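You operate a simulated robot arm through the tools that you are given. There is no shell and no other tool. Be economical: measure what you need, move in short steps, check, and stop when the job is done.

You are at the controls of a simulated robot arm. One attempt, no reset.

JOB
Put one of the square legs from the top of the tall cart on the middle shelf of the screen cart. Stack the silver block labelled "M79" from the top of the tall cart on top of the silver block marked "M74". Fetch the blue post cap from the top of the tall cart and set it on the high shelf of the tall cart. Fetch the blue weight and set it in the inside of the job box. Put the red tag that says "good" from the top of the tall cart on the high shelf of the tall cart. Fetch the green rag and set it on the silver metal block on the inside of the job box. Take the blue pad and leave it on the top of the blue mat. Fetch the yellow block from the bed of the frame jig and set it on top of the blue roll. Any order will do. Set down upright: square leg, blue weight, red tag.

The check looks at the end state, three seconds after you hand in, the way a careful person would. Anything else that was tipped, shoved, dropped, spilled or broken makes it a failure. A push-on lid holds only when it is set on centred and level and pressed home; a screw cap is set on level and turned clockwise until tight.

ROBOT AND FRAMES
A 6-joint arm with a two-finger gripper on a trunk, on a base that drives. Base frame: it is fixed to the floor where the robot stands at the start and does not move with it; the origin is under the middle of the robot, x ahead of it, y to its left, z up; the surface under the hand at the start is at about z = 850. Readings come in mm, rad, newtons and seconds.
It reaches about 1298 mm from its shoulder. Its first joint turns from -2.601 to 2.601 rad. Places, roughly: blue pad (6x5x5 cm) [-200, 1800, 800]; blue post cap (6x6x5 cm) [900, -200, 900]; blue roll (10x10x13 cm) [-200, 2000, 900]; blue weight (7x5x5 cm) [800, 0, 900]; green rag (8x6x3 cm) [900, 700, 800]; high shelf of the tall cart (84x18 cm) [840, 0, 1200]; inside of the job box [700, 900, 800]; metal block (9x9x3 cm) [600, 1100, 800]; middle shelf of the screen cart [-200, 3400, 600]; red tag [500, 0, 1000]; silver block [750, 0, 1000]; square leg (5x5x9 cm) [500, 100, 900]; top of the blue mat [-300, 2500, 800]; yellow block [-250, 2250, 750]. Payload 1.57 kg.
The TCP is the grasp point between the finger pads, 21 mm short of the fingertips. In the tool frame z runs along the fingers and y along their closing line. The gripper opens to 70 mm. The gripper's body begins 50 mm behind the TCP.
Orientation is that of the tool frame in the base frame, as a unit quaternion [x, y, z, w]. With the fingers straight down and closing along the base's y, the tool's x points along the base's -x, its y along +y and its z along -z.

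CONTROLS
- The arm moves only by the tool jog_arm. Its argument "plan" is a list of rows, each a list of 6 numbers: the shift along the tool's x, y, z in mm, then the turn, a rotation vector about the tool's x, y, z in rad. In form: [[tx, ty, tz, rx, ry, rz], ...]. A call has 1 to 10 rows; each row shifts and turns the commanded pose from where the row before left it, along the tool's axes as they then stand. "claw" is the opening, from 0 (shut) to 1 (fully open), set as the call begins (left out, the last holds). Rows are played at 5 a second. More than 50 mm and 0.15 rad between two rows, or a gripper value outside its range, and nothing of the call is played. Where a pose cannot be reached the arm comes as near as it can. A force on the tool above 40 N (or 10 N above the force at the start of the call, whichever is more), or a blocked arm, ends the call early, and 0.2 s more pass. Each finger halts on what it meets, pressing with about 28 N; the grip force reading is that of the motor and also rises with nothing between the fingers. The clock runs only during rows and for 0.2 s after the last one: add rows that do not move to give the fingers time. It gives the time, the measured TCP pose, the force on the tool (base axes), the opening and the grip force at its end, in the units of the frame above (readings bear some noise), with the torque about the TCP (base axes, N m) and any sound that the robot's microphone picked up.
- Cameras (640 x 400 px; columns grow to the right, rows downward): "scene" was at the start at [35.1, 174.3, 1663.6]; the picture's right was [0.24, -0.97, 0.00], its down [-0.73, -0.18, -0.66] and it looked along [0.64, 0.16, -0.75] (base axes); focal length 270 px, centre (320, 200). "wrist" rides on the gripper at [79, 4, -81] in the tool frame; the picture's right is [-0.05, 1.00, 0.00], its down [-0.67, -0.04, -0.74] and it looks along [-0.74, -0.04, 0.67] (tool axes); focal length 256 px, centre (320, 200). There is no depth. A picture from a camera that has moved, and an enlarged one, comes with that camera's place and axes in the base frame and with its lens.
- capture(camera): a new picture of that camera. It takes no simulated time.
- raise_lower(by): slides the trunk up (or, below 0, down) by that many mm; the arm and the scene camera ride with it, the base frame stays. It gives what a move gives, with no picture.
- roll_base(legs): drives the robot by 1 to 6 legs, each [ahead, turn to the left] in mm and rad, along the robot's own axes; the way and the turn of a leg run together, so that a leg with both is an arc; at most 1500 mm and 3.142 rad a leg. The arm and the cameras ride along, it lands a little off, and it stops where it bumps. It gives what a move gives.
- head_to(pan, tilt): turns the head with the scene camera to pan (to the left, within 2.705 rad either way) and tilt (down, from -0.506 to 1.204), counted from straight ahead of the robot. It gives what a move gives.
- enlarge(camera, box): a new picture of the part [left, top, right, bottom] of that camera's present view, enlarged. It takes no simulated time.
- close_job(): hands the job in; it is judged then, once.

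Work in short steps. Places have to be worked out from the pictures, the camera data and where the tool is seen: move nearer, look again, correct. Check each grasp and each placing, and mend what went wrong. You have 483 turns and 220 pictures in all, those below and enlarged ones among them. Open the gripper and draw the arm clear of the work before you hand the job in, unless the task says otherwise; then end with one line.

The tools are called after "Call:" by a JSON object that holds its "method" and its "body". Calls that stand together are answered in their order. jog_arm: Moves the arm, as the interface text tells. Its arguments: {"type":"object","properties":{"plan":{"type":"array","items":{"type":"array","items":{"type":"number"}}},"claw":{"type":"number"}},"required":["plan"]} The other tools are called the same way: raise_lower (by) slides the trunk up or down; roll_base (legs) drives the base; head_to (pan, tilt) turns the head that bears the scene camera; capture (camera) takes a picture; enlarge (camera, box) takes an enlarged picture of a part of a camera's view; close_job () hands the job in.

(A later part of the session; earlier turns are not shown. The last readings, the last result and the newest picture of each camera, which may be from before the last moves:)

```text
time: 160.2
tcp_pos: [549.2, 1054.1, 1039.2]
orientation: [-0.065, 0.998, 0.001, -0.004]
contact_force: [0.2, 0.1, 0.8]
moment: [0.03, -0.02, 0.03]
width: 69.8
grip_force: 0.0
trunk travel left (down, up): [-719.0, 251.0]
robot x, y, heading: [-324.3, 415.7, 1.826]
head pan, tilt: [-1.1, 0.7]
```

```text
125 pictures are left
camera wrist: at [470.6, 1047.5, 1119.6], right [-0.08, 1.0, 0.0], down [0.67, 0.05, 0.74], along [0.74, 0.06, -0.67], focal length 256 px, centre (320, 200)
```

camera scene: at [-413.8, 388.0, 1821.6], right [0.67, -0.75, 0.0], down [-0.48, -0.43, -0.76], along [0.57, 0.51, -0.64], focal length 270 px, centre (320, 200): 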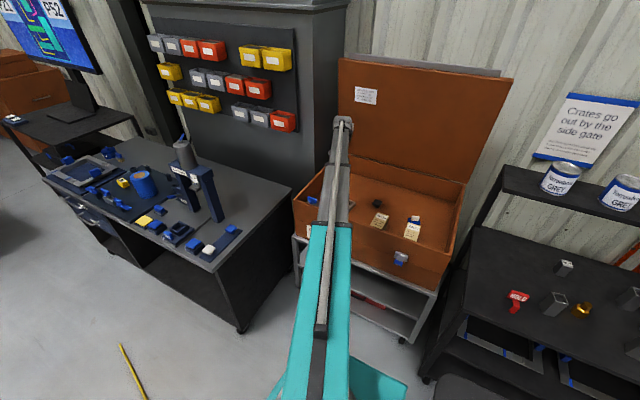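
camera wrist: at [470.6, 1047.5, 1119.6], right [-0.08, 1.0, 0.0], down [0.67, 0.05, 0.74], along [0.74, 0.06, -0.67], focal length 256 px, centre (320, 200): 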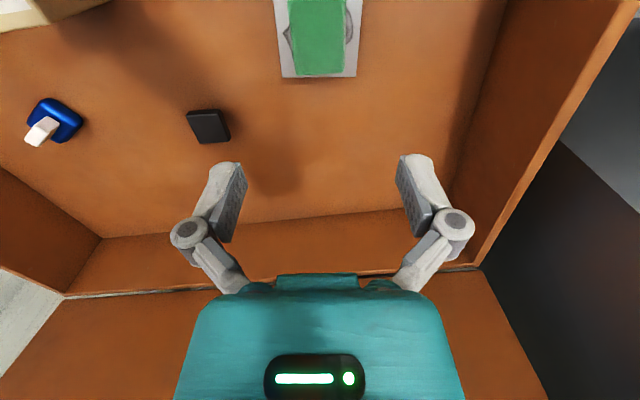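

Rag placed. Next, fetch the near-left square leg (≈(524,93)) from the tall cart: move straight over at height.

Call:
{"method": "raise_lower", "body": {"by": 120}}

Call:
{"method": "jog_arm", "body": {"plan": [[7.7, -47.1, 0, 0, 0, 0], [7.7, -47.1, 0, 0, 0, 0], [7.7, -47.1, 0, 0, 0, 0], [7.7, -47.1, 0, 0, 0, 0], [7.7, -47.1, 0, 0, 0, 0], [7.7, -47.1, 0, 0, 0, 0], [7.7, -47.1, 0, 0, 0, 0], [7.7, -47.1, 0, 0, 0, 0], [7.7, -47.1, 0, 0, 0, 0], [7.7, -47.1, 0, 0, 0, 0]]}}

Call:
{"method": "jog_arm", "body": {"plan": [[7.7, -47.1, 0, 0, 0, 0], [7.7, -47.1, 0, 0, 0, 0], [7.7, -47.1, 0, 0, 0, 0], [7.7, -47.1, 0, 0, 0, 0], [7.7, -47.1, 0, 0, 0, 0], [7.7, -47.1, 0, 0, 0, 0], [7.7, -47.1, 0, 0, 0, 0], [7.7, -47.1, 0, 0, 0, 0], [0, 0, 0, 0, 0, 0]]}}

Call:
{"method": "capture", "body": {"camera": "wrist"}}

```text
time: 161.7
tcp_pos: [549.6, 1054.4, 1157.7]
orientation: [-0.065, 0.998, 0.0, -0.003]
contact_force: [0.1, -0.8, -0.5]
moment: [0.0, 0.02, -0.01]
width: 69.8
grip_force: 0.0
trunk travel left (down, up): [-839.0, 131.0]
robot x, y, heading: [-326.2, 414.4, 1.822]
head pan, tilt: [-1.1, 0.7]
```

```text
time: 163.9
tcp_pos: [533.4, 576.2, 1157.9]
orientation: [-0.065, 0.998, 0.0, -0.002]
contact_force: [-0.1, -0.8, 0.0]
moment: [-0.02, 0.01, 0.03]
width: 70.0
grip_force: 0.0
trunk travel left (down, up): [-839.0, 131.0]
robot x, y, heading: [-328.2, 415.8, 1.823]
head pan, tilt: [-1.1, 0.7]
```

```text
time: 165.9
tcp_pos: [522.6, 195.6, 1157.6]
orientation: [-0.065, 0.998, 0.001, -0.003]
contact_force: [0.1, 0.4, 0.9]
moment: [-0.02, 0.01, 0.01]
width: 69.9
grip_force: 0.0
trunk travel left (down, up): [-839.0, 131.0]
robot x, y, heading: [-328.1, 419.7, 1.829]
head pan, tilt: [-1.1, 0.7]
```

```text
124 pictures are left
camera wrist: at [443.0, 189.4, 1239.7], right [-0.08, 1.0, 0.0], down [0.67, 0.05, 0.74], along [0.74, 0.06, -0.67], focal length 256 px, centre (320, 200)
```

wrist: 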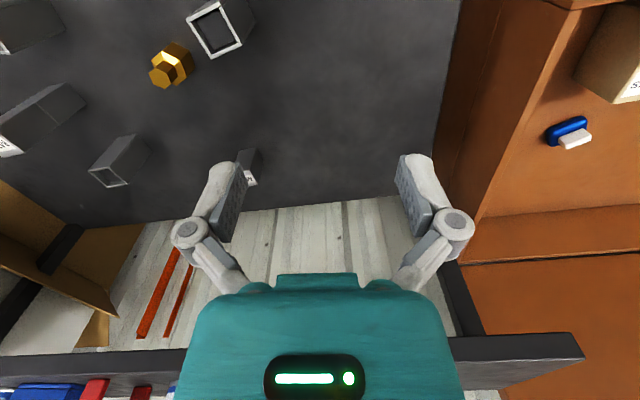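

Call:
{"method": "jog_arm", "body": {"plan": [[4, -50, 0, 0, 0, 0], [4, -49, 0, 0, 0, 0], [0, 0, 0, 0, 0, 0]]}}

Call:
{"method": "raise_lower", "body": {"by": -100}}

Call:
{"method": "capture", "body": {"camera": "wrist"}}

```text
refused: row 1 steps farther than a row can; nothing moved
```

```text
time: 167.2
tcp_pos: [521.4, 195.7, 1059.1]
orientation: [-0.065, 0.998, 0.0, -0.002]
contact_force: [0.3, -0.2, -0.3]
moment: [-0.03, -0.01, 0.02]
width: 70.1
grip_force: 0.0
trunk travel left (down, up): [-739.0, 231.0]
robot x, y, heading: [-324.7, 413.0, 1.83]
head pan, tilt: [-1.1, 0.7]
```

```text
123 pictures are left
camera wrist: at [443.0, 189.6, 1139.7], right [-0.08, 1.0, 0.0], down [0.67, 0.05, 0.74], along [0.74, 0.06, -0.67], focal length 256 px, centre (320, 200)
```

wrist: 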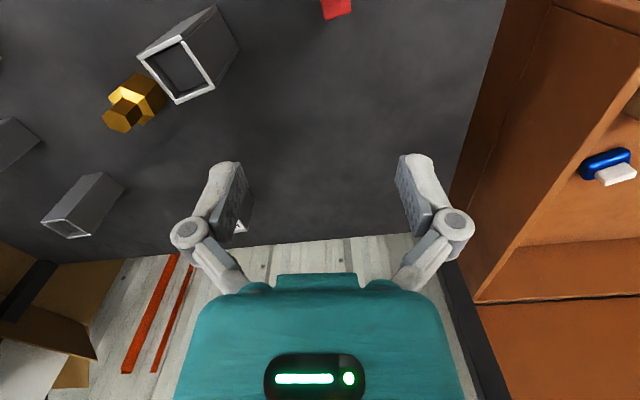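

Leg A's centre is about (530,90), yaw ≈0.42. How I grip it depends on the shelf clearance at the screen cart, so I'll look at that first.

Call:
{"method": "head_to", "body": {"pan": -0.45, "tilt": 0.35}}

Call:
{"method": "capture", "body": {"camera": "scene"}}

Call:
{"method": "enlarge", "body": {"camera": "scene", "box": [160, 60, 320, 200]}}

```text
time: 168.3
tcp_pos: [523.5, 195.0, 1058.7]
orientation: [-0.065, 0.998, 0.001, -0.004]
contact_force: [-0.4, 0.3, 0.0]
moment: [0.01, -0.01, 0.01]
width: 69.8
grip_force: 0.0
trunk travel left (down, up): [-739.0, 231.0]
robot x, y, heading: [-325.2, 413.1, 1.83]
head pan, tilt: [-0.45, 0.351]
```

```text
122 pictures are left
camera scene: at [-460.1, 422.1, 1765.4], right [0.98, -0.19, 0.0], down [-0.07, -0.34, -0.94], along [0.18, 0.92, -0.34], focal length 270 px, centre (320, 200)
```

scene: 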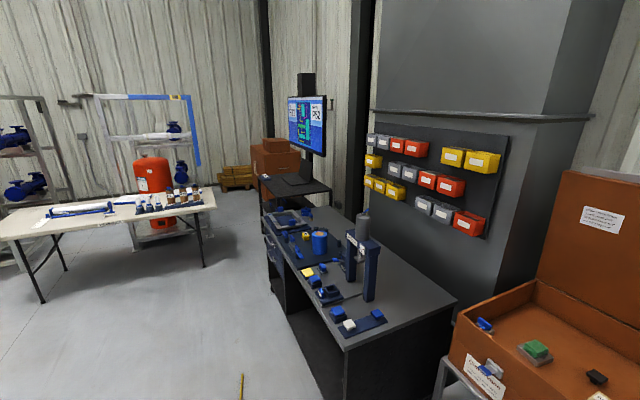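

```text
2.86 times, centred on (240, 130) of scene
camera zoom: at [-460.1, 422.1, 1765.4], right [0.98, -0.19, 0.0], down [-0.07, -0.34, -0.94], along [0.18, 0.92, -0.34], focal length 772 px, centre (549, 400)
```

zoom: 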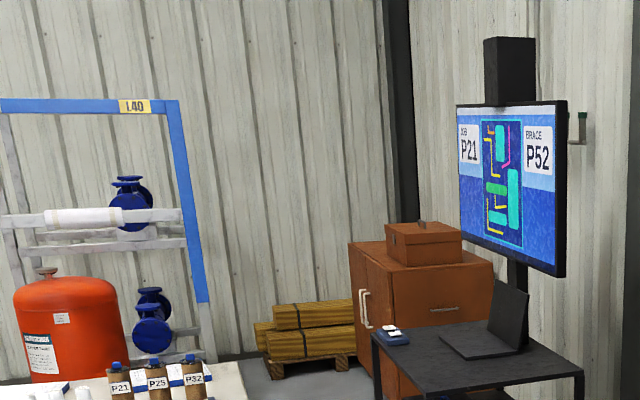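

The screen cart's shelf has about 280 mm headroom, so I'll grip the leg with a 0.8 rad forward tilt so that I can slide it in. Set up a standoff in front of leg A.

Call:
{"method": "jog_arm", "body": {"plan": [[30.7, -34.8, 0, 0, 0, 0], [30.7, -34.8, 0, 0, 0, 0], [30.7, -34.8, 0, 0, 0, 0], [30.7, -34.8, 0, 0, 0, 0], [0, 0, 0, 0, 0, -0.145], [0, 0, 0, 0, 0, -0.145], [0, 0, 0, 0, -0.14, 0], [0, 0, 0, 0, -0.14, 0], [0, 0, 0, 0, -0.14, 0], [0, 0, 0, 0, -0.14, 0]]}}

Call:
{"method": "jog_arm", "body": {"plan": [[0, 0, 0, 0, -0.12, 0], [0, 0, 0, 0, -0.12, 0], [0, 0, 0, 0, 0, 0]]}}

Call:
{"method": "capture", "body": {"camera": "wrist"}}

```text
time: 170.0
tcp_pos: [473.0, 161.9, 1060.5]
orientation: [-0.282, 0.956, 0.026, 0.08]
contact_force: [0.0, 0.3, 0.4]
moment: [0.03, 0.02, 0.01]
width: 69.8
grip_force: 0.1
out of reach, approached as far as the arm can: row 8
trunk travel left (down, up): [-739.0, 231.0]
robot x, y, heading: [-323.5, 415.8, 1.826]
head pan, tilt: [-0.45, 0.351]
stopped in row 8: the arm was blocked; the commanded pose is now the measured one
```

```text
time: 171.0
tcp_pos: [485.5, 197.3, 1074.6]
orientation: [-0.298, 0.933, 0.064, 0.193]
contact_force: [-0.7, -0.1, 0.5]
moment: [-0.04, -0.02, 0.0]
width: 70.2
grip_force: 0.0
out of reach, approached as far as the arm can: row 1, 2
trunk travel left (down, up): [-739.0, 231.0]
robot x, y, heading: [-325.9, 416.8, 1.832]
head pan, tilt: [-0.45, 0.351]
stopped in row 3: the arm was blocked; the commanded pose is now the measured one
```

```text
120 pictures are left
camera wrist: at [397.4, 139.0, 1116.2], right [-0.54, 0.84, 0.02], down [0.28, 0.15, 0.95], along [0.8, 0.52, -0.32], focal length 256 px, centre (320, 200)
```

wrist: 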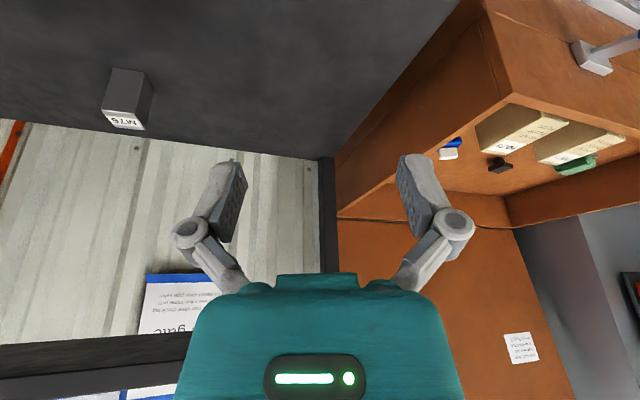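

The arm is blocked at that extreme relative angle. Turning the base right so the cart is more frontal.

Call:
{"method": "raise_lower", "body": {"by": 80}}

Call:
{"method": "roll_base", "body": {"legs": [[0, -1.2]]}}

Call:
{"method": "head_to", "body": {"pan": -0.5, "tilt": 0.7}}

Call:
{"method": "capture", "body": {"camera": "scene"}}

```text
time: 172.2
tcp_pos: [484.6, 195.9, 1154.7]
orientation: [-0.297, 0.933, 0.063, 0.193]
contact_force: [0.1, -0.9, 0.0]
moment: [0.0, -0.03, -0.01]
width: 70.1
grip_force: 0.1
trunk travel left (down, up): [-819.0, 151.0]
robot x, y, heading: [-324.8, 418.6, 1.827]
head pan, tilt: [-0.45, 0.351]
```

```text
time: 177.0
tcp_pos: [-216.1, -422.0, 1153.4]
orientation: [0.268, 0.942, -0.054, 0.196]
contact_force: [0.0, -0.6, 0.2]
moment: [-0.01, 0.0, 0.01]
width: 70.0
grip_force: 0.1
trunk travel left (down, up): [-819.0, 151.0]
robot x, y, heading: [-286.3, 352.9, 0.61]
head pan, tilt: [-0.45, 0.351]
```

```text
time: 177.9
tcp_pos: [-212.4, -423.0, 1153.5]
orientation: [0.265, 0.942, -0.053, 0.196]
contact_force: [-0.6, -0.1, 0.2]
moment: [0.02, -0.01, 0.0]
width: 70.0
grip_force: 0.0
trunk travel left (down, up): [-819.0, 151.0]
robot x, y, heading: [-287.4, 354.3, 0.605]
head pan, tilt: [-0.499, 0.7]
```

```text
119 pictures are left
camera scene: at [-338.4, 481.9, 1814.1], right [0.11, -0.99, 0.0], down [-0.64, -0.07, -0.77], along [0.76, 0.08, -0.64], focal length 270 px, centre (320, 200)
```

scene: 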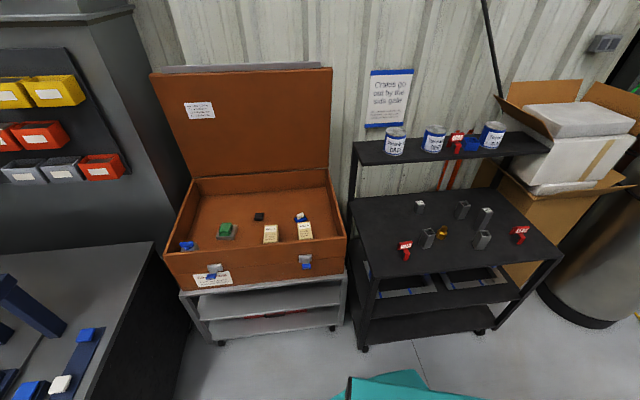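

Call:
{"method": "jog_arm", "body": {"plan": [[0, 0, 0, 0, 0.132, 0], [0, 0, 0, 0, 0.132, 0], [0, 0, 0, 0, 0.131, 0], [-18.8, 45.3, 0, 0, 0, 0], [-18.8, 45.3, 0, 0, 0, 0], [-18.8, 45.3, 0, 0, 0, 0], [-18.8, 45.3, 0, 0, 0, 0], [-18.8, 45.3, 0, 0, 0, 0], [-18.8, 45.3, 0, 0, 0, 0], [-18.8, 45.3, 0, 0, 0, 0]]}}

Call:
{"method": "jog_arm", "body": {"plan": [[-18.8, 45.3, 0, 0, 0, 0], [-18.8, 45.3, 0, 0, 0, 0], [-18.8, 45.3, 0, 0, 0, 0], [-18.8, 45.3, 0, 0, 0, 0], [-18.8, 45.3, 0, 0, 0, 0], [-18.8, 45.3, 0, 0, 0, 0], [-18.8, 45.3, 0, 0, 0, 0], [-18.8, 45.3, 0, 0, 0, 0], [-18.8, 45.3, 0, 0, 0, 0], [0, 0, 0, 0, 0, 0]]}}

Call:
{"method": "jog_arm", "body": {"plan": [[0, 0, 0, 0, 0, -0.14], [0, 0, 0, 0, 0, -0.14], [0, 0, 0, 0, 0, -0.14], [0, 0, 0, 0, 0, -0.14], [0, 0, 0, 0, 0, -0.14], [0, 0, 0, 0, 0, -0.14], [0, 0, 0, 0, 0, -0.13], [0, 0, 0, 0, 0, 0]]}}

```text
time: 180.1
tcp_pos: [64.0, -222.1, 1139.3]
orientation: [0.273, 0.962, -0.001, 0.007]
contact_force: [0.0, 0.1, -0.6]
moment: [-0.03, -0.01, -0.01]
width: 69.9
grip_force: 0.1
out of reach, approached as far as the arm can: row 1, 2, 5, 10
trunk travel left (down, up): [-819.0, 151.0]
robot x, y, heading: [-288.2, 355.7, 0.606]
head pan, tilt: [-0.499, 0.7]
```

```text
time: 182.3
tcp_pos: [421.0, 36.6, 1138.1]
orientation: [0.273, 0.962, 0.0, 0.008]
contact_force: [0.5, 0.7, 0.4]
moment: [0.01, -0.02, -0.02]
width: 70.2
grip_force: 0.1
trunk travel left (down, up): [-819.0, 151.0]
robot x, y, heading: [-285.7, 358.1, 0.616]
head pan, tilt: [-0.499, 0.7]
```

```text
time: 184.1
tcp_pos: [420.3, 36.6, 1137.9]
orientation: [-0.207, 0.978, -0.003, 0.006]
contact_force: [0.0, 0.7, 0.5]
moment: [0.0, -0.01, -0.03]
width: 69.9
grip_force: 0.1
trunk travel left (down, up): [-819.0, 151.0]
robot x, y, heading: [-285.7, 357.2, 0.605]
head pan, tilt: [-0.499, 0.7]
```

Call:
{"method": "jog_arm", "body": {"plan": [[0, 0, 0, 0, -0.14, 0], [0, 0, 0, 0, -0.14, 0], [0, 0, 0, 0, -0.14, 0], [0, 0, 0, 0, -0.14, 0], [0, 0, 0, 0, -0.14, 0], [0, 0, 0, 0, -0.09, 0], [0, 0, 0, 0, 0, 0]]}}

Call:
{"method": "raise_lower", "body": {"by": -220}}

Call:
{"method": "capture", "body": {"camera": "wrist"}}

Call:
{"method": "enlarge", "body": {"camera": "scene", "box": [340, 150, 580, 300]}}

```text
time: 185.7
tcp_pos: [421.4, 35.7, 1195.0]
orientation: [-0.192, 0.9, 0.076, 0.383]
contact_force: [-0.5, -0.3, 0.3]
moment: [-0.04, 0.03, 0.01]
width: 69.6
grip_force: 0.0
out of reach, approached as far as the arm can: row 2, 3, 4, 5, 6
trunk travel left (down, up): [-819.0, 151.0]
robot x, y, heading: [-288.0, 357.6, 0.608]
head pan, tilt: [-0.499, 0.7]
```

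```text
time: 188.0
tcp_pos: [422.4, 35.2, 973.6]
orientation: [-0.192, 0.901, 0.075, 0.382]
contact_force: [-0.1, -0.2, 0.5]
moment: [0.0, 0.03, -0.03]
width: 69.8
grip_force: 0.1
trunk travel left (down, up): [-599.0, 371.0]
robot x, y, heading: [-287.7, 351.5, 0.605]
head pan, tilt: [-0.499, 0.7]
```

```text
118 pictures are left
camera wrist: at [315.2, -6.5, 974.2], right [-0.37, 0.93, 0.03], down [-0.05, -0.05, 1.0], along [0.93, 0.37, 0.07], focal length 256 px, centre (320, 200)
```

wrist: 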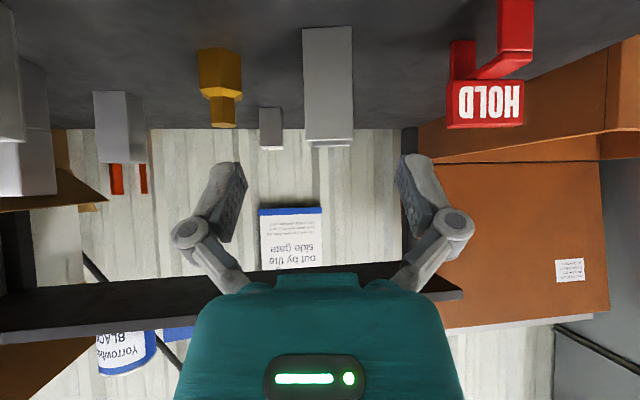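

```text
2.67 times, centred on (460, 225) of scene
camera zoom: at [-337.9, 481.8, 1594.1], right [0.11, -0.99, 0.0], down [-0.64, -0.07, -0.76], along [0.76, 0.08, -0.64], focal length 720 px, centre (-53, 133)
```

zoom: 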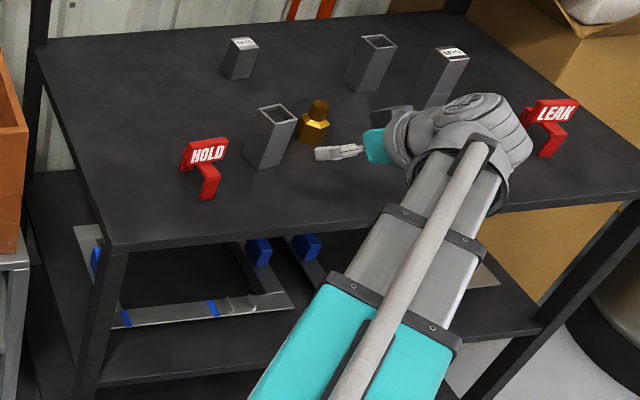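

The leg is square ahead, 119 mm forward and 8 mm left. Lower to 912 and approach.

Call:
{"method": "raise_lower", "body": {"by": -62}}

Call:
{"method": "jog_arm", "body": {"plan": [[0, 7.9, 0, 0, 0, 0], [-20.7, 0, 21.4, 0, 0, 0], [-20.7, 0, 21.4, 0, 0, 0], [0, 0, 0, 0, 0, 0]]}}

Call:
{"method": "capture", "body": {"camera": "wrist"}}

```text
time: 189.0
tcp_pos: [420.3, 35.2, 912.6]
orientation: [-0.192, 0.901, 0.076, 0.382]
contact_force: [0.3, 0.5, 0.7]
moment: [-0.01, 0.02, 0.0]
width: 69.9
grip_force: 0.0
trunk travel left (down, up): [-537.0, 433.0]
robot x, y, heading: [-291.7, 359.0, 0.607]
head pan, tilt: [-0.499, 0.7]
```

```text
time: 190.0
tcp_pos: [471.0, 67.2, 912.5]
orientation: [-0.191, 0.901, 0.074, 0.382]
contact_force: [0.4, -1.0, -0.3]
moment: [0.0, -0.02, 0.03]
width: 69.7
grip_force: 0.0
trunk travel left (down, up): [-537.0, 433.0]
robot x, y, heading: [-285.7, 359.2, 0.611]
head pan, tilt: [-0.499, 0.7]
```

```text
116 pictures are left
camera wrist: at [367.4, 24.9, 912.1], right [-0.37, 0.93, 0.03], down [-0.05, -0.05, 1.0], along [0.93, 0.37, 0.07], focal length 256 px, centre (320, 200)
```

wrist: 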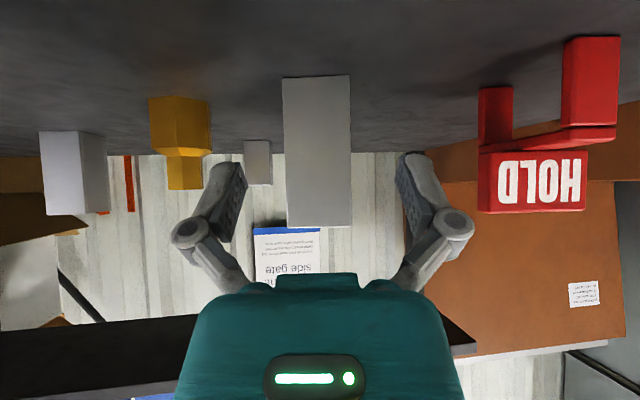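

Call:
{"method": "jog_arm", "body": {"plan": [[0, -2.5, 0, 0, 0, 0], [-20, 0, 20.6, 0, 0, 0], [-20, 0, 20.6, 0, 0, 0], [0, 0, 0, 0, 0, 0]]}}

Call:
{"method": "capture", "body": {"camera": "wrist"}}

```text
time: 191.0
tcp_pos: [525.8, 89.4, 912.2]
orientation: [-0.192, 0.901, 0.075, 0.382]
contact_force: [-1.4, 0.4, -0.8]
moment: [0.0, 0.02, 0.01]
width: 70.1
grip_force: 0.0
trunk travel left (down, up): [-537.0, 433.0]
robot x, y, heading: [-288.4, 356.1, 0.612]
head pan, tilt: [-0.499, 0.7]
```

```text
115 pictures are left
camera wrist: at [419.9, 47.3, 912.1], right [-0.37, 0.93, 0.03], down [-0.05, -0.05, 1.0], along [0.93, 0.37, 0.07], focal length 256 px, centre (320, 200)
```

wrist: 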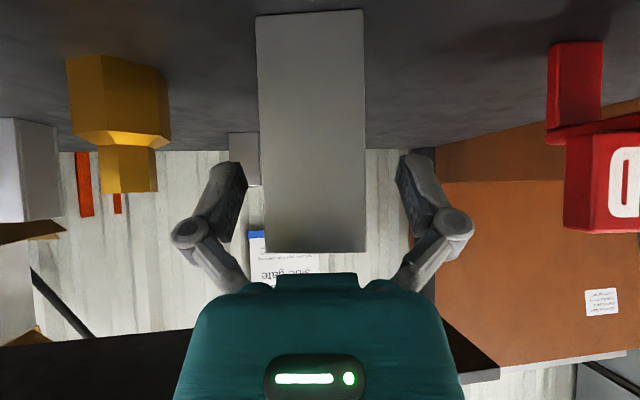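

Call:
{"method": "jog_arm", "body": {"plan": [[0, -3, 0, 0, 0, 0], [0, 0, 0, 0, 0, 0]]}}

Call:
{"method": "jog_arm", "body": {"plan": [[0, 0, 0, 0, 0, 0], [0, 0, 0, 0, 0, 0], [0, 0, 0, 0, 0, 0], [0, 0, 0, 0, 0, 0], [0, 0, 0, 0, 0, 0]], "claw": 0}}

Call:
{"method": "raise_lower", "body": {"by": 30}}

Call:
{"method": "capture", "body": {"camera": "wrist"}}

```text
time: 191.6
tcp_pos: [528.0, 85.3, 912.3]
orientation: [-0.192, 0.901, 0.075, 0.382]
contact_force: [0.2, 0.7, 0.1]
moment: [0.0, -0.02, 0.01]
width: 70.4
grip_force: 0.1
trunk travel left (down, up): [-537.0, 433.0]
robot x, y, heading: [-290.6, 361.3, 0.609]
head pan, tilt: [-0.499, 0.7]
```

```text
time: 192.8
tcp_pos: [527.0, 86.4, 912.6]
orientation: [-0.192, 0.9, 0.076, 0.383]
contact_force: [-2.3, 0.6, 1.6]
moment: [0.06, 0.05, 0.03]
width: 39.2
grip_force: 27.4
trunk travel left (down, up): [-537.0, 433.0]
robot x, y, heading: [-284.6, 355.5, 0.611]
head pan, tilt: [-0.499, 0.7]
```

```text
time: 193.6
tcp_pos: [526.8, 85.6, 942.7]
orientation: [-0.193, 0.901, 0.075, 0.381]
contact_force: [-0.3, 0.2, -1.5]
moment: [0.04, 0.01, -0.01]
width: 39.4
grip_force: 27.9
trunk travel left (down, up): [-567.0, 403.0]
robot x, y, heading: [-284.8, 355.7, 0.602]
head pan, tilt: [-0.499, 0.7]
```

```text
114 pictures are left
camera wrist: at [421.8, 43.6, 942.0], right [-0.37, 0.93, 0.03], down [-0.05, -0.05, 1.0], along [0.93, 0.37, 0.07], focal length 256 px, centre (320, 200)
```

wrist: 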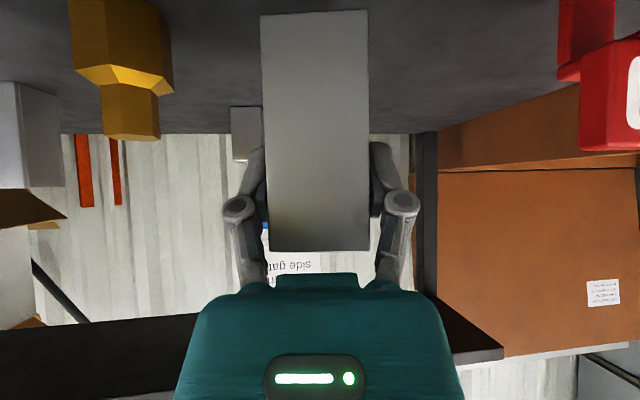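

Leg held. Raise, retract, turn so the arm points away from the furniture, and reverse along the bench toward the screen cart.

Call:
{"method": "raise_lower", "body": {"by": 190}}

Call:
{"method": "jog_arm", "body": {"plan": [[30, 0, -31, 0, 0, 0], [30, 0, -31, 0, 0, 0], [30, 0, -31, 0, 0, 0], [0, 0, 0, 0, 0, 0]]}}

Call:
{"method": "roll_base", "body": {"legs": [[0, -1.92]]}}

```text
time: 195.7
tcp_pos: [527.1, 86.0, 1133.1]
orientation: [-0.193, 0.9, 0.075, 0.382]
contact_force: [-1.1, -0.9, -1.8]
moment: [-0.01, -0.01, 0.02]
width: 39.5
grip_force: 27.9
trunk travel left (down, up): [-757.0, 213.0]
robot x, y, heading: [-290.0, 357.4, 0.607]
head pan, tilt: [-0.499, 0.7]
```

```text
time: 196.7
tcp_pos: [409.0, 32.4, 1133.1]
orientation: [-0.193, 0.901, 0.075, 0.382]
contact_force: [-0.4, 0.4, -1.8]
moment: [0.0, -0.03, -0.01]
width: 39.5
grip_force: 28.4
trunk travel left (down, up): [-757.0, 213.0]
robot x, y, heading: [-288.8, 357.7, 0.608]
head pan, tilt: [-0.499, 0.7]
```

```text
time: 204.0
tcp_pos: [-836.7, -181.5, 1132.8]
orientation: [0.631, 0.671, -0.272, 0.28]
contact_force: [0.0, -0.3, -1.6]
moment: [0.04, 0.02, 0.02]
width: 39.5
grip_force: 28.1
trunk travel left (down, up): [-757.0, 213.0]
robot x, y, heading: [-306.5, 352.2, -1.312]
head pan, tilt: [-0.499, 0.7]
```

Call:
{"method": "roll_base", "body": {"legs": [[-1300, 0]]}}

Call:
{"method": "head_to", "body": {"pan": 2.5, "tilt": 0.5}}

Call:
{"method": "capture", "body": {"camera": "scene"}}

```text
time: 211.9
tcp_pos: [-1157.8, 1068.3, 1131.9]
orientation: [0.635, 0.667, -0.273, 0.278]
contact_force: [0.0, 0.6, -1.2]
moment: [0.05, -0.01, 0.0]
width: 39.8
grip_force: 27.5
trunk travel left (down, up): [-757.0, 213.0]
robot x, y, heading: [-616.9, 1591.1, -1.332]
head pan, tilt: [-0.499, 0.7]
```

```text
time: 214.5
tcp_pos: [-1158.3, 1066.4, 1132.7]
orientation: [0.635, 0.667, -0.273, 0.279]
contact_force: [0.0, 0.4, -2.3]
moment: [0.0, 0.0, -0.01]
width: 39.6
grip_force: 27.3
trunk travel left (down, up): [-757.0, 213.0]
robot x, y, heading: [-621.5, 1594.5, -1.329]
head pan, tilt: [2.499, 0.499]
```

```text
113 pictures are left
camera scene: at [-431.8, 1764.4, 1769.8], right [0.92, -0.39, 0.0], down [-0.19, -0.44, -0.88], along [0.34, 0.81, -0.48], focal length 270 px, centre (320, 200)
```

scene: 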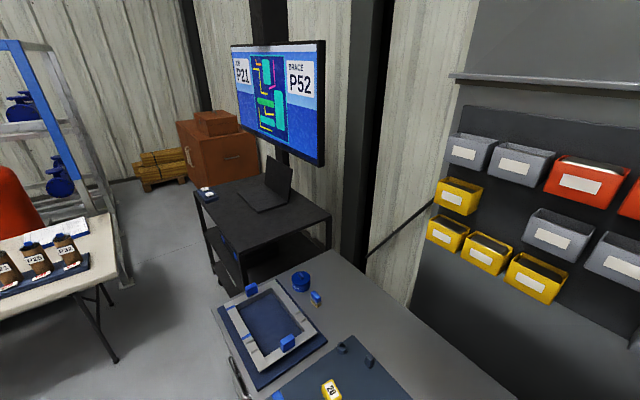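

Call:
{"method": "enlarge", "body": {"camera": "scene", "box": [170, 140, 350, 290]}}

```text
2.67 times, centred on (260, 215) of scene
camera zoom: at [-431.8, 1764.4, 1769.8], right [0.92, -0.39, 0.0], down [-0.19, -0.44, -0.88], along [0.34, 0.81, -0.48], focal length 720 px, centre (480, 160)
```

zoom: 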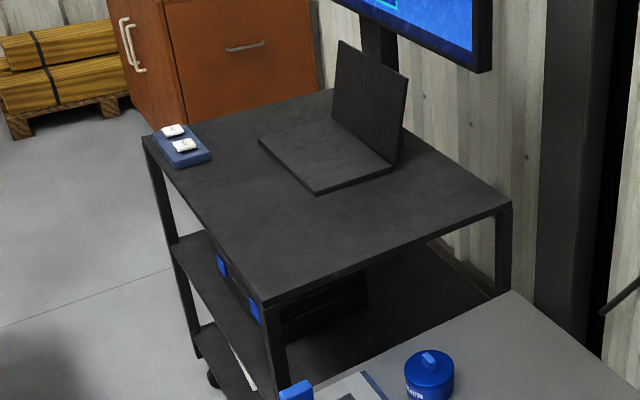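

The screen cart's top is at z≈880, its left edge running (-383,2910)→(-593,3763). I'll reverse to about (-960,2650), then turn right so the arm sweeps through free space.

Call:
{"method": "roll_base", "body": {"legs": [[0, 0.07], [-1100, 0]]}}

Call:
{"method": "roll_base", "body": {"legs": [[0, -2.8]]}}

Call:
{"method": "head_to", "body": {"pan": -1.1, "tilt": 0.75}}

Call:
{"method": "capture", "body": {"camera": "scene"}}

```text
time: 222.0
tcp_pos: [-1464.2, 2100.4, 1132.5]
orientation: [0.614, 0.685, -0.265, 0.287]
contact_force: [0.3, 1.0, -1.9]
moment: [0.0, 0.02, 0.0]
width: 40.0
grip_force: 27.7
trunk travel left (down, up): [-757.0, 213.0]
robot x, y, heading: [-963.3, 2659.9, -1.268]
head pan, tilt: [2.499, 0.499]
```

```text
time: 232.2
tcp_pos: [-697.8, 3363.3, 1132.6]
orientation: [0.789, -0.474, -0.332, -0.206]
contact_force: [-0.3, 0.5, -1.4]
moment: [0.01, 0.01, -0.02]
width: 39.4
grip_force: 27.4
trunk travel left (down, up): [-757.0, 213.0]
robot x, y, heading: [-939.8, 2678.4, 2.253]
head pan, tilt: [2.499, 0.499]
```

```text
time: 235.2
tcp_pos: [-699.3, 3361.9, 1133.1]
orientation: [0.79, -0.473, -0.331, -0.205]
contact_force: [0.4, 0.3, -1.2]
moment: [-0.02, 0.01, 0.0]
width: 39.7
grip_force: 28.3
trunk travel left (down, up): [-757.0, 213.0]
robot x, y, heading: [-941.4, 2673.2, 2.262]
head pan, tilt: [-1.1, 0.75]
```

```text
111 pictures are left
camera scene: at [-1007.3, 2610.0, 1747.8], right [0.92, -0.4, 0.0], down [-0.27, -0.62, -0.73], along [0.29, 0.67, -0.68], focal length 270 px, centre (320, 200)
```

scene: 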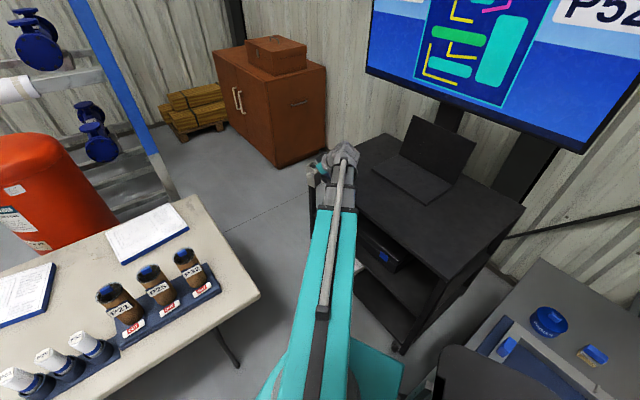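

Call:
{"method": "enlarge", "body": {"camera": "scene", "box": [330, 120, 540, 360]}}

Call:
{"method": "capture", "body": {"camera": "wrist"}}

```text
1.67 times, centred on (435, 240) of scene
camera zoom: at [-1007.3, 2610.0, 1747.8], right [0.92, -0.4, 0.0], down [-0.27, -0.62, -0.73], along [0.29, 0.67, -0.68], focal length 450 px, centre (128, 133)
```

zoom: 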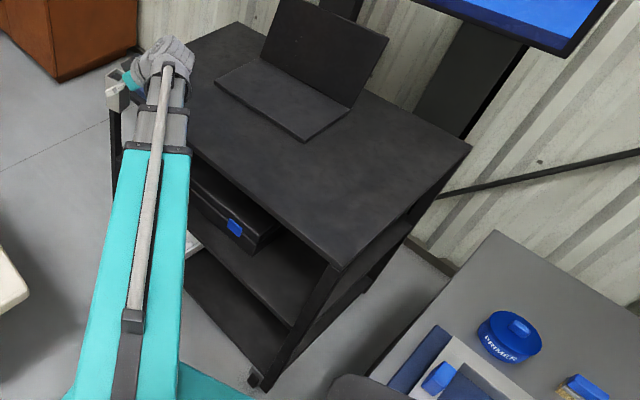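

```text
109 pictures are left
camera wrist: at [-649.2, 3260.3, 1132.1], right [-0.9, -0.43, 0.03], down [0.06, -0.05, 1.0], along [-0.43, 0.9, 0.07], focal length 256 px, centre (320, 200)
```

wrist: 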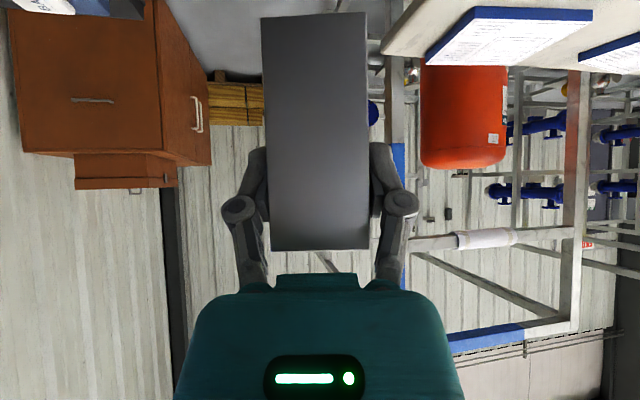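

The mid shelf's near part (y≈2900–3120) is free, beyond it is a case. I need more distance for a straight insertion, so I'll shift the base about 190 mm toward −x and face the cart.

Call:
{"method": "roll_base", "body": {"legs": [[0, 0.88], [190, 0], [0, -1.36]]}}

Call:
{"method": "head_to", "body": {"pan": -0.9, "tilt": 0.75}}

Call:
{"method": "capture", "body": {"camera": "scene"}}

```text
time: 245.2
tcp_pos: [-608.1, 3185.6, 1133.3]
orientation: [0.662, -0.64, -0.276, -0.275]
contact_force: [-0.3, -0.4, -1.1]
moment: [-0.01, -0.03, -0.01]
width: 39.7
grip_force: 28.0
trunk travel left (down, up): [-757.0, 213.0]
robot x, y, heading: [-1111.5, 2679.4, 1.808]
head pan, tilt: [-1.1, 0.75]
```

```text
time: 246.0
tcp_pos: [-606.4, 3186.4, 1133.3]
orientation: [0.662, -0.64, -0.276, -0.276]
contact_force: [0.0, 0.0, -1.5]
moment: [-0.01, -0.02, -0.02]
width: 39.7
grip_force: 27.8
trunk travel left (down, up): [-757.0, 213.0]
robot x, y, heading: [-1111.5, 2675.8, 1.806]
head pan, tilt: [-0.901, 0.75]
```

```text
108 pictures are left
camera scene: at [-1214.5, 2659.7, 1747.8], right [0.79, -0.62, 0.0], down [-0.42, -0.54, -0.73], along [0.45, 0.58, -0.68], focal length 270 px, centre (320, 200)
```

scene: 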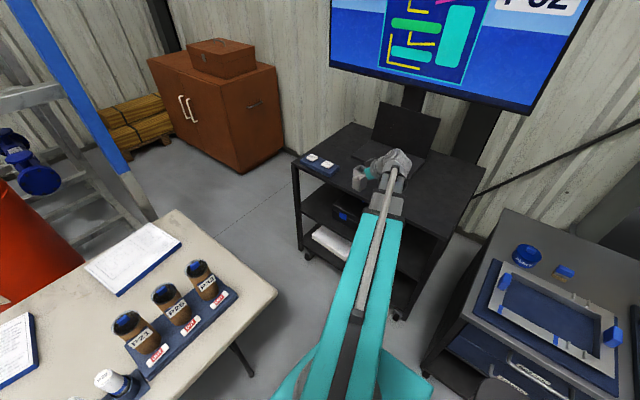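

Rotate the tool heading to 0.3 and move to the standoff.

Call:
{"method": "jog_arm", "body": {"plan": [[0, 0, 0, 0.1042, 0.0017, 0.1009], [0, 0, 0, 0.1042, 0.0017, 0.1009], [0, 0, 0, 0.1042, 0.0017, 0.1009], [0, 0, 0, 0.1042, 0.0017, 0.1009], [0, 0, 0, 0.1042, 0.0017, 0.1009], [0, 0, 0, 0.1042, 0.0017, 0.1009], [0, 0, 0, 0.1042, 0.0017, 0.1009], [0, 0, 0, 0.1042, 0.0017, 0.1009], [0, 0, 0, 0.1042, 0.0017, 0.1009], [0, 0, 0, 0, 0, 0]]}}

Call:
{"method": "jog_arm", "body": {"plan": [[-6.7, -46.5, 7, 0, 0, 0], [-6.7, -46.5, 7, 0, 0, 0], [-6.7, -46.5, 7, 0, 0, 0], [-6.7, -46.5, 7, 0, 0, 0], [-6.7, -46.5, 7, 0, 0, 0], [0, 0, 0, 0, 0, 0]]}}

Call:
{"method": "capture", "body": {"camera": "scene"}}

```text
time: 248.2
tcp_pos: [-605.9, 3185.5, 1133.1]
orientation: [-0.136, 0.911, 0.051, 0.387]
contact_force: [0.4, 0.9, -1.8]
moment: [0.01, -0.02, -0.02]
width: 39.4
grip_force: 27.8
trunk travel left (down, up): [-757.0, 213.0]
robot x, y, heading: [-1115.5, 2674.1, 1.811]
head pan, tilt: [-0.901, 0.75]
```

```text
time: 249.6
tcp_pos: [-491.8, 2976.6, 1132.7]
orientation: [-0.138, 0.911, 0.052, 0.386]
contact_force: [-0.1, -0.3, -1.2]
moment: [0.01, -0.02, -0.01]
width: 39.7
grip_force: 28.0
trunk travel left (down, up): [-757.0, 213.0]
robot x, y, heading: [-1110.3, 2676.0, 1.812]
head pan, tilt: [-0.901, 0.75]
```

```text
107 pictures are left
camera scene: at [-1214.5, 2659.3, 1747.8], right [0.79, -0.61, 0.0], down [-0.42, -0.54, -0.73], along [0.45, 0.58, -0.68], focal length 270 px, centre (320, 200)
```

scene: 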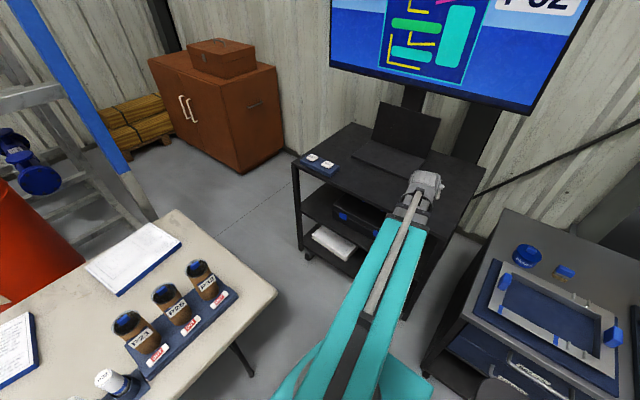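

Call:
{"method": "raise_lower", "body": {"by": -390}}

Call:
{"method": "capture", "body": {"camera": "wrist"}}

Call:
{"method": "capture", "body": {"camera": "scene"}}

```text
time: 253.3
tcp_pos: [-492.2, 2976.0, 742.6]
orientation: [-0.138, 0.91, 0.051, 0.387]
contact_force: [0.7, -0.1, -1.9]
moment: [-0.02, 0.01, 0.01]
width: 39.6
grip_force: 28.2
trunk travel left (down, up): [-367.0, 603.0]
robot x, y, heading: [-1111.8, 2676.1, 1.808]
head pan, tilt: [-0.901, 0.75]
```

```text
106 pictures are left
camera wrist: at [-602.3, 2947.7, 742.2], right [-0.25, 0.97, 0.03], down [-0.06, -0.04, 1.0], along [0.97, 0.25, 0.07], focal length 256 px, centre (320, 200)
```

wrist: 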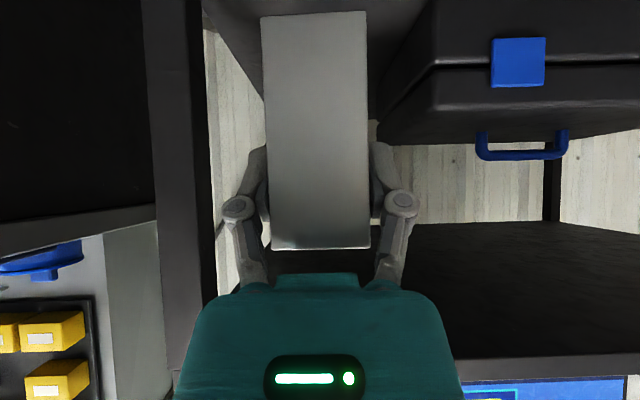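

```text
105 pictures are left
camera scene: at [-1214.7, 2659.5, 1357.8], right [0.79, -0.62, 0.0], down [-0.42, -0.54, -0.73], along [0.45, 0.58, -0.68], focal length 270 px, centre (320, 200)
```

scene: 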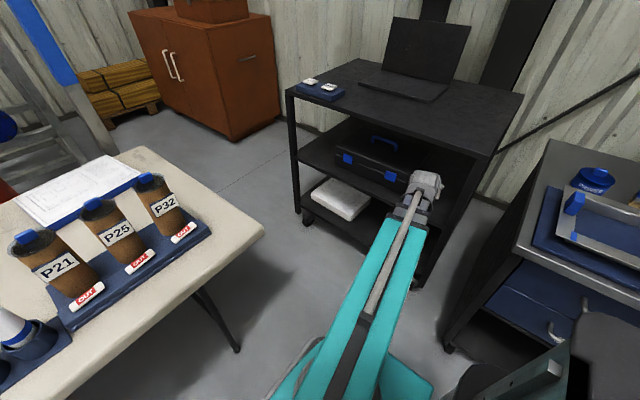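

There's a clear slot between the post and the case. Lower to ~685 and slide in.

Call:
{"method": "raise_lower", "body": {"by": -57}}

Call:
{"method": "jog_arm", "body": {"plan": [[-27.8, 0, 28.7, 0, 0, 0], [-27.8, 0, 28.7, 0, 0, 0], [0, 0, 0, 0, 0, 0]]}}

Call:
{"method": "capture", "body": {"camera": "wrist"}}

Call:
{"method": "enlarge", "body": {"camera": "scene", "box": [320, 100, 540, 300]}}

```text
time: 254.3
tcp_pos: [-491.4, 2977.7, 685.1]
orientation: [-0.136, 0.911, 0.051, 0.387]
contact_force: [0.1, -0.4, -1.0]
moment: [-0.01, 0.0, 0.0]
width: 39.3
grip_force: 28.3
trunk travel left (down, up): [-310.0, 660.0]
robot x, y, heading: [-1115.1, 2675.1, 1.804]
head pan, tilt: [-0.901, 0.75]
```

```text
time: 255.1
tcp_pos: [-416.6, 3001.5, 685.4]
orientation: [-0.137, 0.911, 0.051, 0.386]
contact_force: [-0.7, -0.2, -2.0]
moment: [0.01, 0.02, 0.0]
width: 39.6
grip_force: 28.6
trunk travel left (down, up): [-310.0, 660.0]
robot x, y, heading: [-1114.8, 2676.5, 1.81]
head pan, tilt: [-0.901, 0.75]
```

```text
104 pictures are left
camera wrist: at [-526.6, 2972.5, 685.1], right [-0.25, 0.97, 0.03], down [-0.06, -0.04, 1.0], along [0.97, 0.25, 0.07], focal length 256 px, centre (320, 200)
```

wrist: 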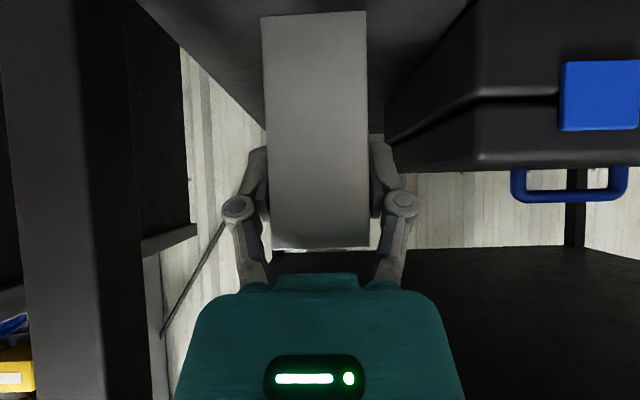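

```text
2.00 times, centred on (430, 200) of scene
camera zoom: at [-1214.7, 2659.5, 1300.8], right [0.79, -0.62, 0.0], down [-0.42, -0.54, -0.73], along [0.45, 0.58, -0.68], focal length 540 px, centre (100, 200)
```

zoom: 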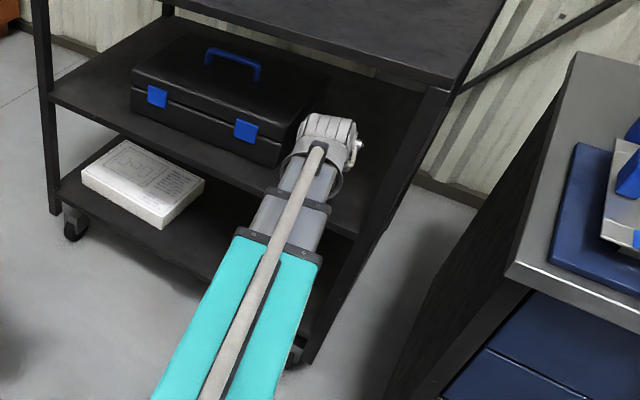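

Call:
{"method": "jog_arm", "body": {"plan": [[-27.8, 0, 28.7, 0, 0, 0], [-27.8, 0, 28.7, 0, 0, 0], [0, 0, 0, 0, 0, 0]]}}

Call:
{"method": "capture", "body": {"camera": "wrist"}}

Call:
{"method": "raise_lower", "body": {"by": -12}}

Call:
{"method": "raise_lower", "body": {"by": -5}}

```text
time: 255.9
tcp_pos: [-340.5, 3023.2, 686.3]
orientation: [-0.137, 0.91, 0.052, 0.387]
contact_force: [-0.5, -0.7, -2.4]
moment: [0.01, 0.04, 0.02]
width: 39.5
grip_force: 27.7
trunk travel left (down, up): [-310.0, 660.0]
robot x, y, heading: [-1110.9, 2679.9, 1.806]
head pan, tilt: [-0.901, 0.75]
```

```text
102 pictures are left
camera wrist: at [-450.7, 2994.1, 685.1], right [-0.25, 0.97, 0.03], down [-0.06, -0.04, 1.0], along [0.96, 0.25, 0.07], focal length 256 px, centre (320, 200)
```

wrist: 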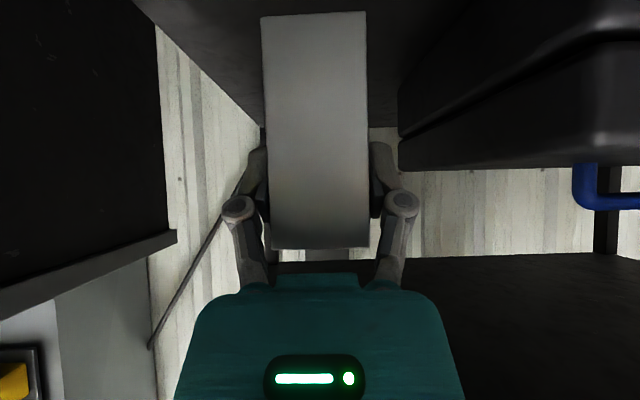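

```text
time: 256.5
tcp_pos: [-341.5, 3024.4, 673.2]
orientation: [-0.137, 0.91, 0.051, 0.387]
contact_force: [-0.2, -0.4, -1.5]
moment: [0.03, 0.0, -0.02]
width: 39.4
grip_force: 28.4
trunk travel left (down, up): [-298.0, 672.0]
robot x, y, heading: [-1115.0, 2675.7, 1.804]
head pan, tilt: [-0.901, 0.75]
```

```text
time: 257.0
tcp_pos: [-341.9, 3022.9, 669.0]
orientation: [-0.138, 0.91, 0.052, 0.387]
contact_force: [-0.1, -0.5, -1.0]
moment: [0.03, 0.03, -0.01]
width: 39.8
grip_force: 28.5
trunk travel left (down, up): [-293.0, 677.0]
robot x, y, heading: [-1111.7, 2675.8, 1.809]
head pan, tilt: [-0.901, 0.75]
```

Call:
{"method": "raise_lower", "body": {"by": -5}}

Call:
{"method": "raise_lower", "body": {"by": -4}}

Call:
{"method": "raise_lower", "body": {"by": -4}}

```text
time: 257.6
tcp_pos: [-340.3, 3022.9, 664.2]
orientation: [-0.138, 0.91, 0.052, 0.387]
contact_force: [0.8, -0.6, -1.2]
moment: [-0.03, 0.01, 0.0]
width: 39.6
grip_force: 27.8
trunk travel left (down, up): [-288.0, 682.0]
robot x, y, heading: [-1109.8, 2675.0, 1.811]
head pan, tilt: [-0.901, 0.75]
```

```text
time: 258.1
tcp_pos: [-341.8, 3022.8, 659.6]
orientation: [-0.137, 0.91, 0.051, 0.387]
contact_force: [-0.5, -0.9, -1.5]
moment: [0.01, -0.05, -0.02]
width: 39.5
grip_force: 27.7
trunk travel left (down, up): [-284.0, 686.0]
robot x, y, heading: [-1112.5, 2678.3, 1.806]
head pan, tilt: [-0.901, 0.75]
```

```text
time: 258.6
tcp_pos: [-341.0, 3023.7, 656.3]
orientation: [-0.137, 0.91, 0.051, 0.387]
contact_force: [1.1, 0.2, -1.0]
moment: [0.02, 0.01, -0.01]
width: 39.4
grip_force: 27.9
trunk travel left (down, up): [-280.0, 690.0]
robot x, y, heading: [-1112.6, 2676.1, 1.81]
head pan, tilt: [-0.901, 0.75]
```

Call:
{"method": "raise_lower", "body": {"by": -6}}

Call:
{"method": "raise_lower", "body": {"by": -5}}

Call:
{"method": "raise_lower", "body": {"by": -5}}

Call:
{"method": "capture", "body": {"camera": "wrist"}}

```text
time: 259.2
tcp_pos: [-341.2, 3023.5, 649.8]
orientation: [-0.139, 0.91, 0.052, 0.387]
contact_force: [-0.4, 0.6, -1.9]
moment: [0.0, 0.01, -0.03]
width: 39.4
grip_force: 27.7
trunk travel left (down, up): [-274.0, 696.0]
robot x, y, heading: [-1108.8, 2675.6, 1.815]
head pan, tilt: [-0.901, 0.75]
```

```text
time: 259.7
tcp_pos: [-341.4, 3023.3, 645.7]
orientation: [-0.137, 0.91, 0.052, 0.387]
contact_force: [0.1, 0.3, -1.9]
moment: [-0.02, 0.03, 0.01]
width: 39.2
grip_force: 28.2
trunk travel left (down, up): [-269.0, 701.0]
robot x, y, heading: [-1108.7, 2674.3, 1.81]
head pan, tilt: [-0.901, 0.75]
```

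```text
time: 260.3
tcp_pos: [-342.2, 3023.4, 640.8]
orientation: [-0.137, 0.91, 0.051, 0.388]
contact_force: [-0.6, 0.0, -1.3]
moment: [0.02, 0.04, 0.02]
width: 39.6
grip_force: 27.9
trunk travel left (down, up): [-264.0, 706.0]
robot x, y, heading: [-1108.4, 2672.5, 1.812]
head pan, tilt: [-0.901, 0.75]
```

```text
101 pictures are left
camera wrist: at [-450.8, 2994.1, 639.1], right [-0.25, 0.97, 0.03], down [-0.06, -0.04, 1.0], along [0.97, 0.25, 0.07], focal length 256 px, centre (320, 200)
```

wrist: 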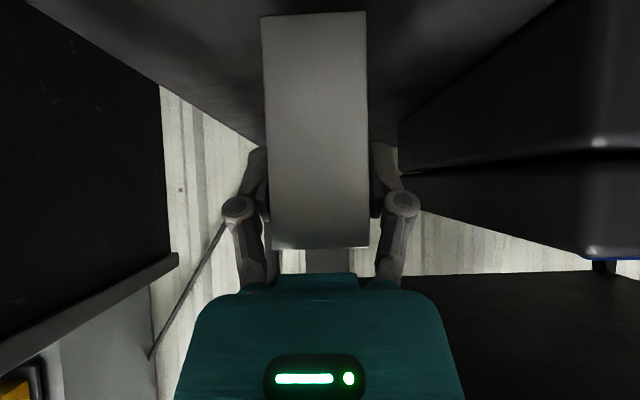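

The shelf looks to be around z≈550. Continue down.

Call:
{"method": "raise_lower", "body": {"by": -15}}

Call:
{"method": "raise_lower", "body": {"by": -5}}

Call:
{"method": "raise_lower", "body": {"by": -4}}

Call:
{"method": "raise_lower", "body": {"by": -4}}

```text
time: 260.9
tcp_pos: [-341.1, 3023.6, 624.3]
orientation: [-0.137, 0.91, 0.052, 0.388]
contact_force: [-1.0, 0.4, -1.2]
moment: [-0.01, 0.0, -0.01]
width: 39.7
grip_force: 27.8
trunk travel left (down, up): [-249.0, 721.0]
robot x, y, heading: [-1110.7, 2675.9, 1.809]
head pan, tilt: [-0.901, 0.75]
```

```text
time: 261.4
tcp_pos: [-341.1, 3022.7, 621.8]
orientation: [-0.138, 0.909, 0.053, 0.389]
contact_force: [2.2, -1.0, 19.3]
moment: [0.12, -0.46, -0.05]
width: 39.8
grip_force: 28.1
trunk travel left (down, up): [-244.0, 726.0]
robot x, y, heading: [-1111.4, 2676.3, 1.808]
head pan, tilt: [-0.901, 0.75]
```

```text
time: 262.0
tcp_pos: [-341.7, 3023.4, 618.2]
orientation: [-0.137, 0.91, 0.051, 0.388]
contact_force: [0.4, 0.2, 16.9]
moment: [0.18, -0.45, -0.02]
width: 39.8
grip_force: 28.0
trunk travel left (down, up): [-240.0, 730.0]
robot x, y, heading: [-1111.1, 2675.3, 1.809]
head pan, tilt: [-0.901, 0.75]
```

```text
time: 262.5
tcp_pos: [-342.1, 3023.6, 613.1]
orientation: [-0.137, 0.91, 0.052, 0.388]
contact_force: [-1.4, 1.0, 17.5]
moment: [0.14, -0.32, -0.02]
width: 39.6
grip_force: 27.5
trunk travel left (down, up): [-236.0, 734.0]
robot x, y, heading: [-1114.0, 2674.7, 1.81]
head pan, tilt: [-0.901, 0.75]
```

Contact at TCP ≈622 (shelf ≈560). Ease up, release and withdraw straight back.

Call:
{"method": "raise_lower", "body": {"by": 2}}

Call:
{"method": "jog_arm", "body": {"plan": [[0, 0, 0, 0, 0, 0], [0, 0, 0, 0, 0, 0], [0, 0, 0, 0, 0, 0], [0, 0, 0, 0, 0, 0]], "claw": 1}}

Call:
{"method": "capture", "body": {"camera": "wrist"}}

Call:
{"method": "jog_arm", "body": {"plan": [[20, 0, -20.7, 0, 0, 0], [27.8, 0, -28.7, 0, 0, 0], [27.8, 0, -28.7, 0, 0, 0], [27.8, 0, -28.7, 0, 0, 0], [0, 0, 0, 0, 0, 0]]}}

Call:
{"method": "capture", "body": {"camera": "wrist"}}

```text
time: 263.0
tcp_pos: [-341.4, 3022.9, 612.4]
orientation: [-0.137, 0.911, 0.051, 0.386]
contact_force: [-0.2, 0.1, -1.8]
moment: [0.0, 0.04, 0.01]
width: 39.3
grip_force: 27.8
trunk travel left (down, up): [-238.0, 732.0]
robot x, y, heading: [-1113.5, 2673.4, 1.808]
head pan, tilt: [-0.901, 0.75]
```

```text
time: 264.0
tcp_pos: [-339.8, 3023.7, 615.7]
orientation: [-0.138, 0.91, 0.053, 0.386]
contact_force: [-0.5, -0.3, 0.6]
moment: [0.03, 0.03, 0.0]
width: 70.1
grip_force: 0.0
trunk travel left (down, up): [-238.0, 732.0]
robot x, y, heading: [-1113.0, 2673.5, 1.807]
head pan, tilt: [-0.901, 0.75]
```

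```text
100 pictures are left
camera wrist: at [-450.8, 2994.0, 613.2], right [-0.25, 0.97, 0.03], down [-0.06, -0.04, 1.0], along [0.97, 0.25, 0.07], focal length 256 px, centre (320, 200)
```

wrist: 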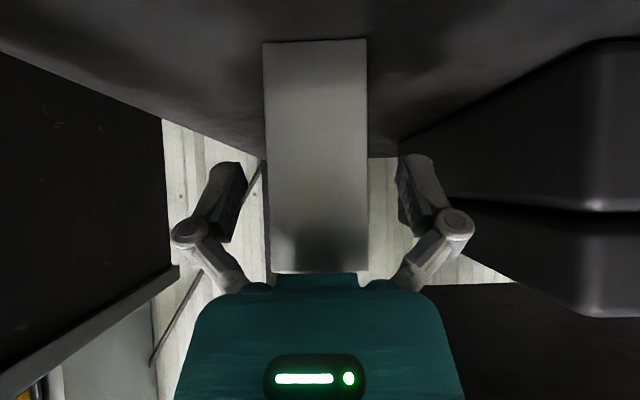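

```text
time: 265.2
tcp_pos: [-484.8, 2980.5, 613.5]
orientation: [-0.138, 0.91, 0.052, 0.387]
contact_force: [0.5, 0.4, 0.6]
moment: [0.01, 0.01, -0.01]
width: 70.1
grip_force: 0.0
trunk travel left (down, up): [-238.0, 732.0]
robot x, y, heading: [-1113.4, 2676.0, 1.809]
head pan, tilt: [-0.901, 0.75]
```

```text
99 pictures are left
camera wrist: at [-593.9, 2951.7, 613.2], right [-0.25, 0.97, 0.03], down [-0.06, -0.04, 1.0], along [0.97, 0.25, 0.07], focal length 256 px, centre (320, 200)
```

wrist: 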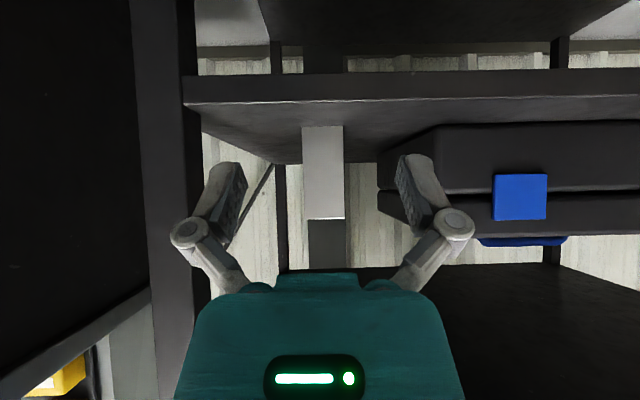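

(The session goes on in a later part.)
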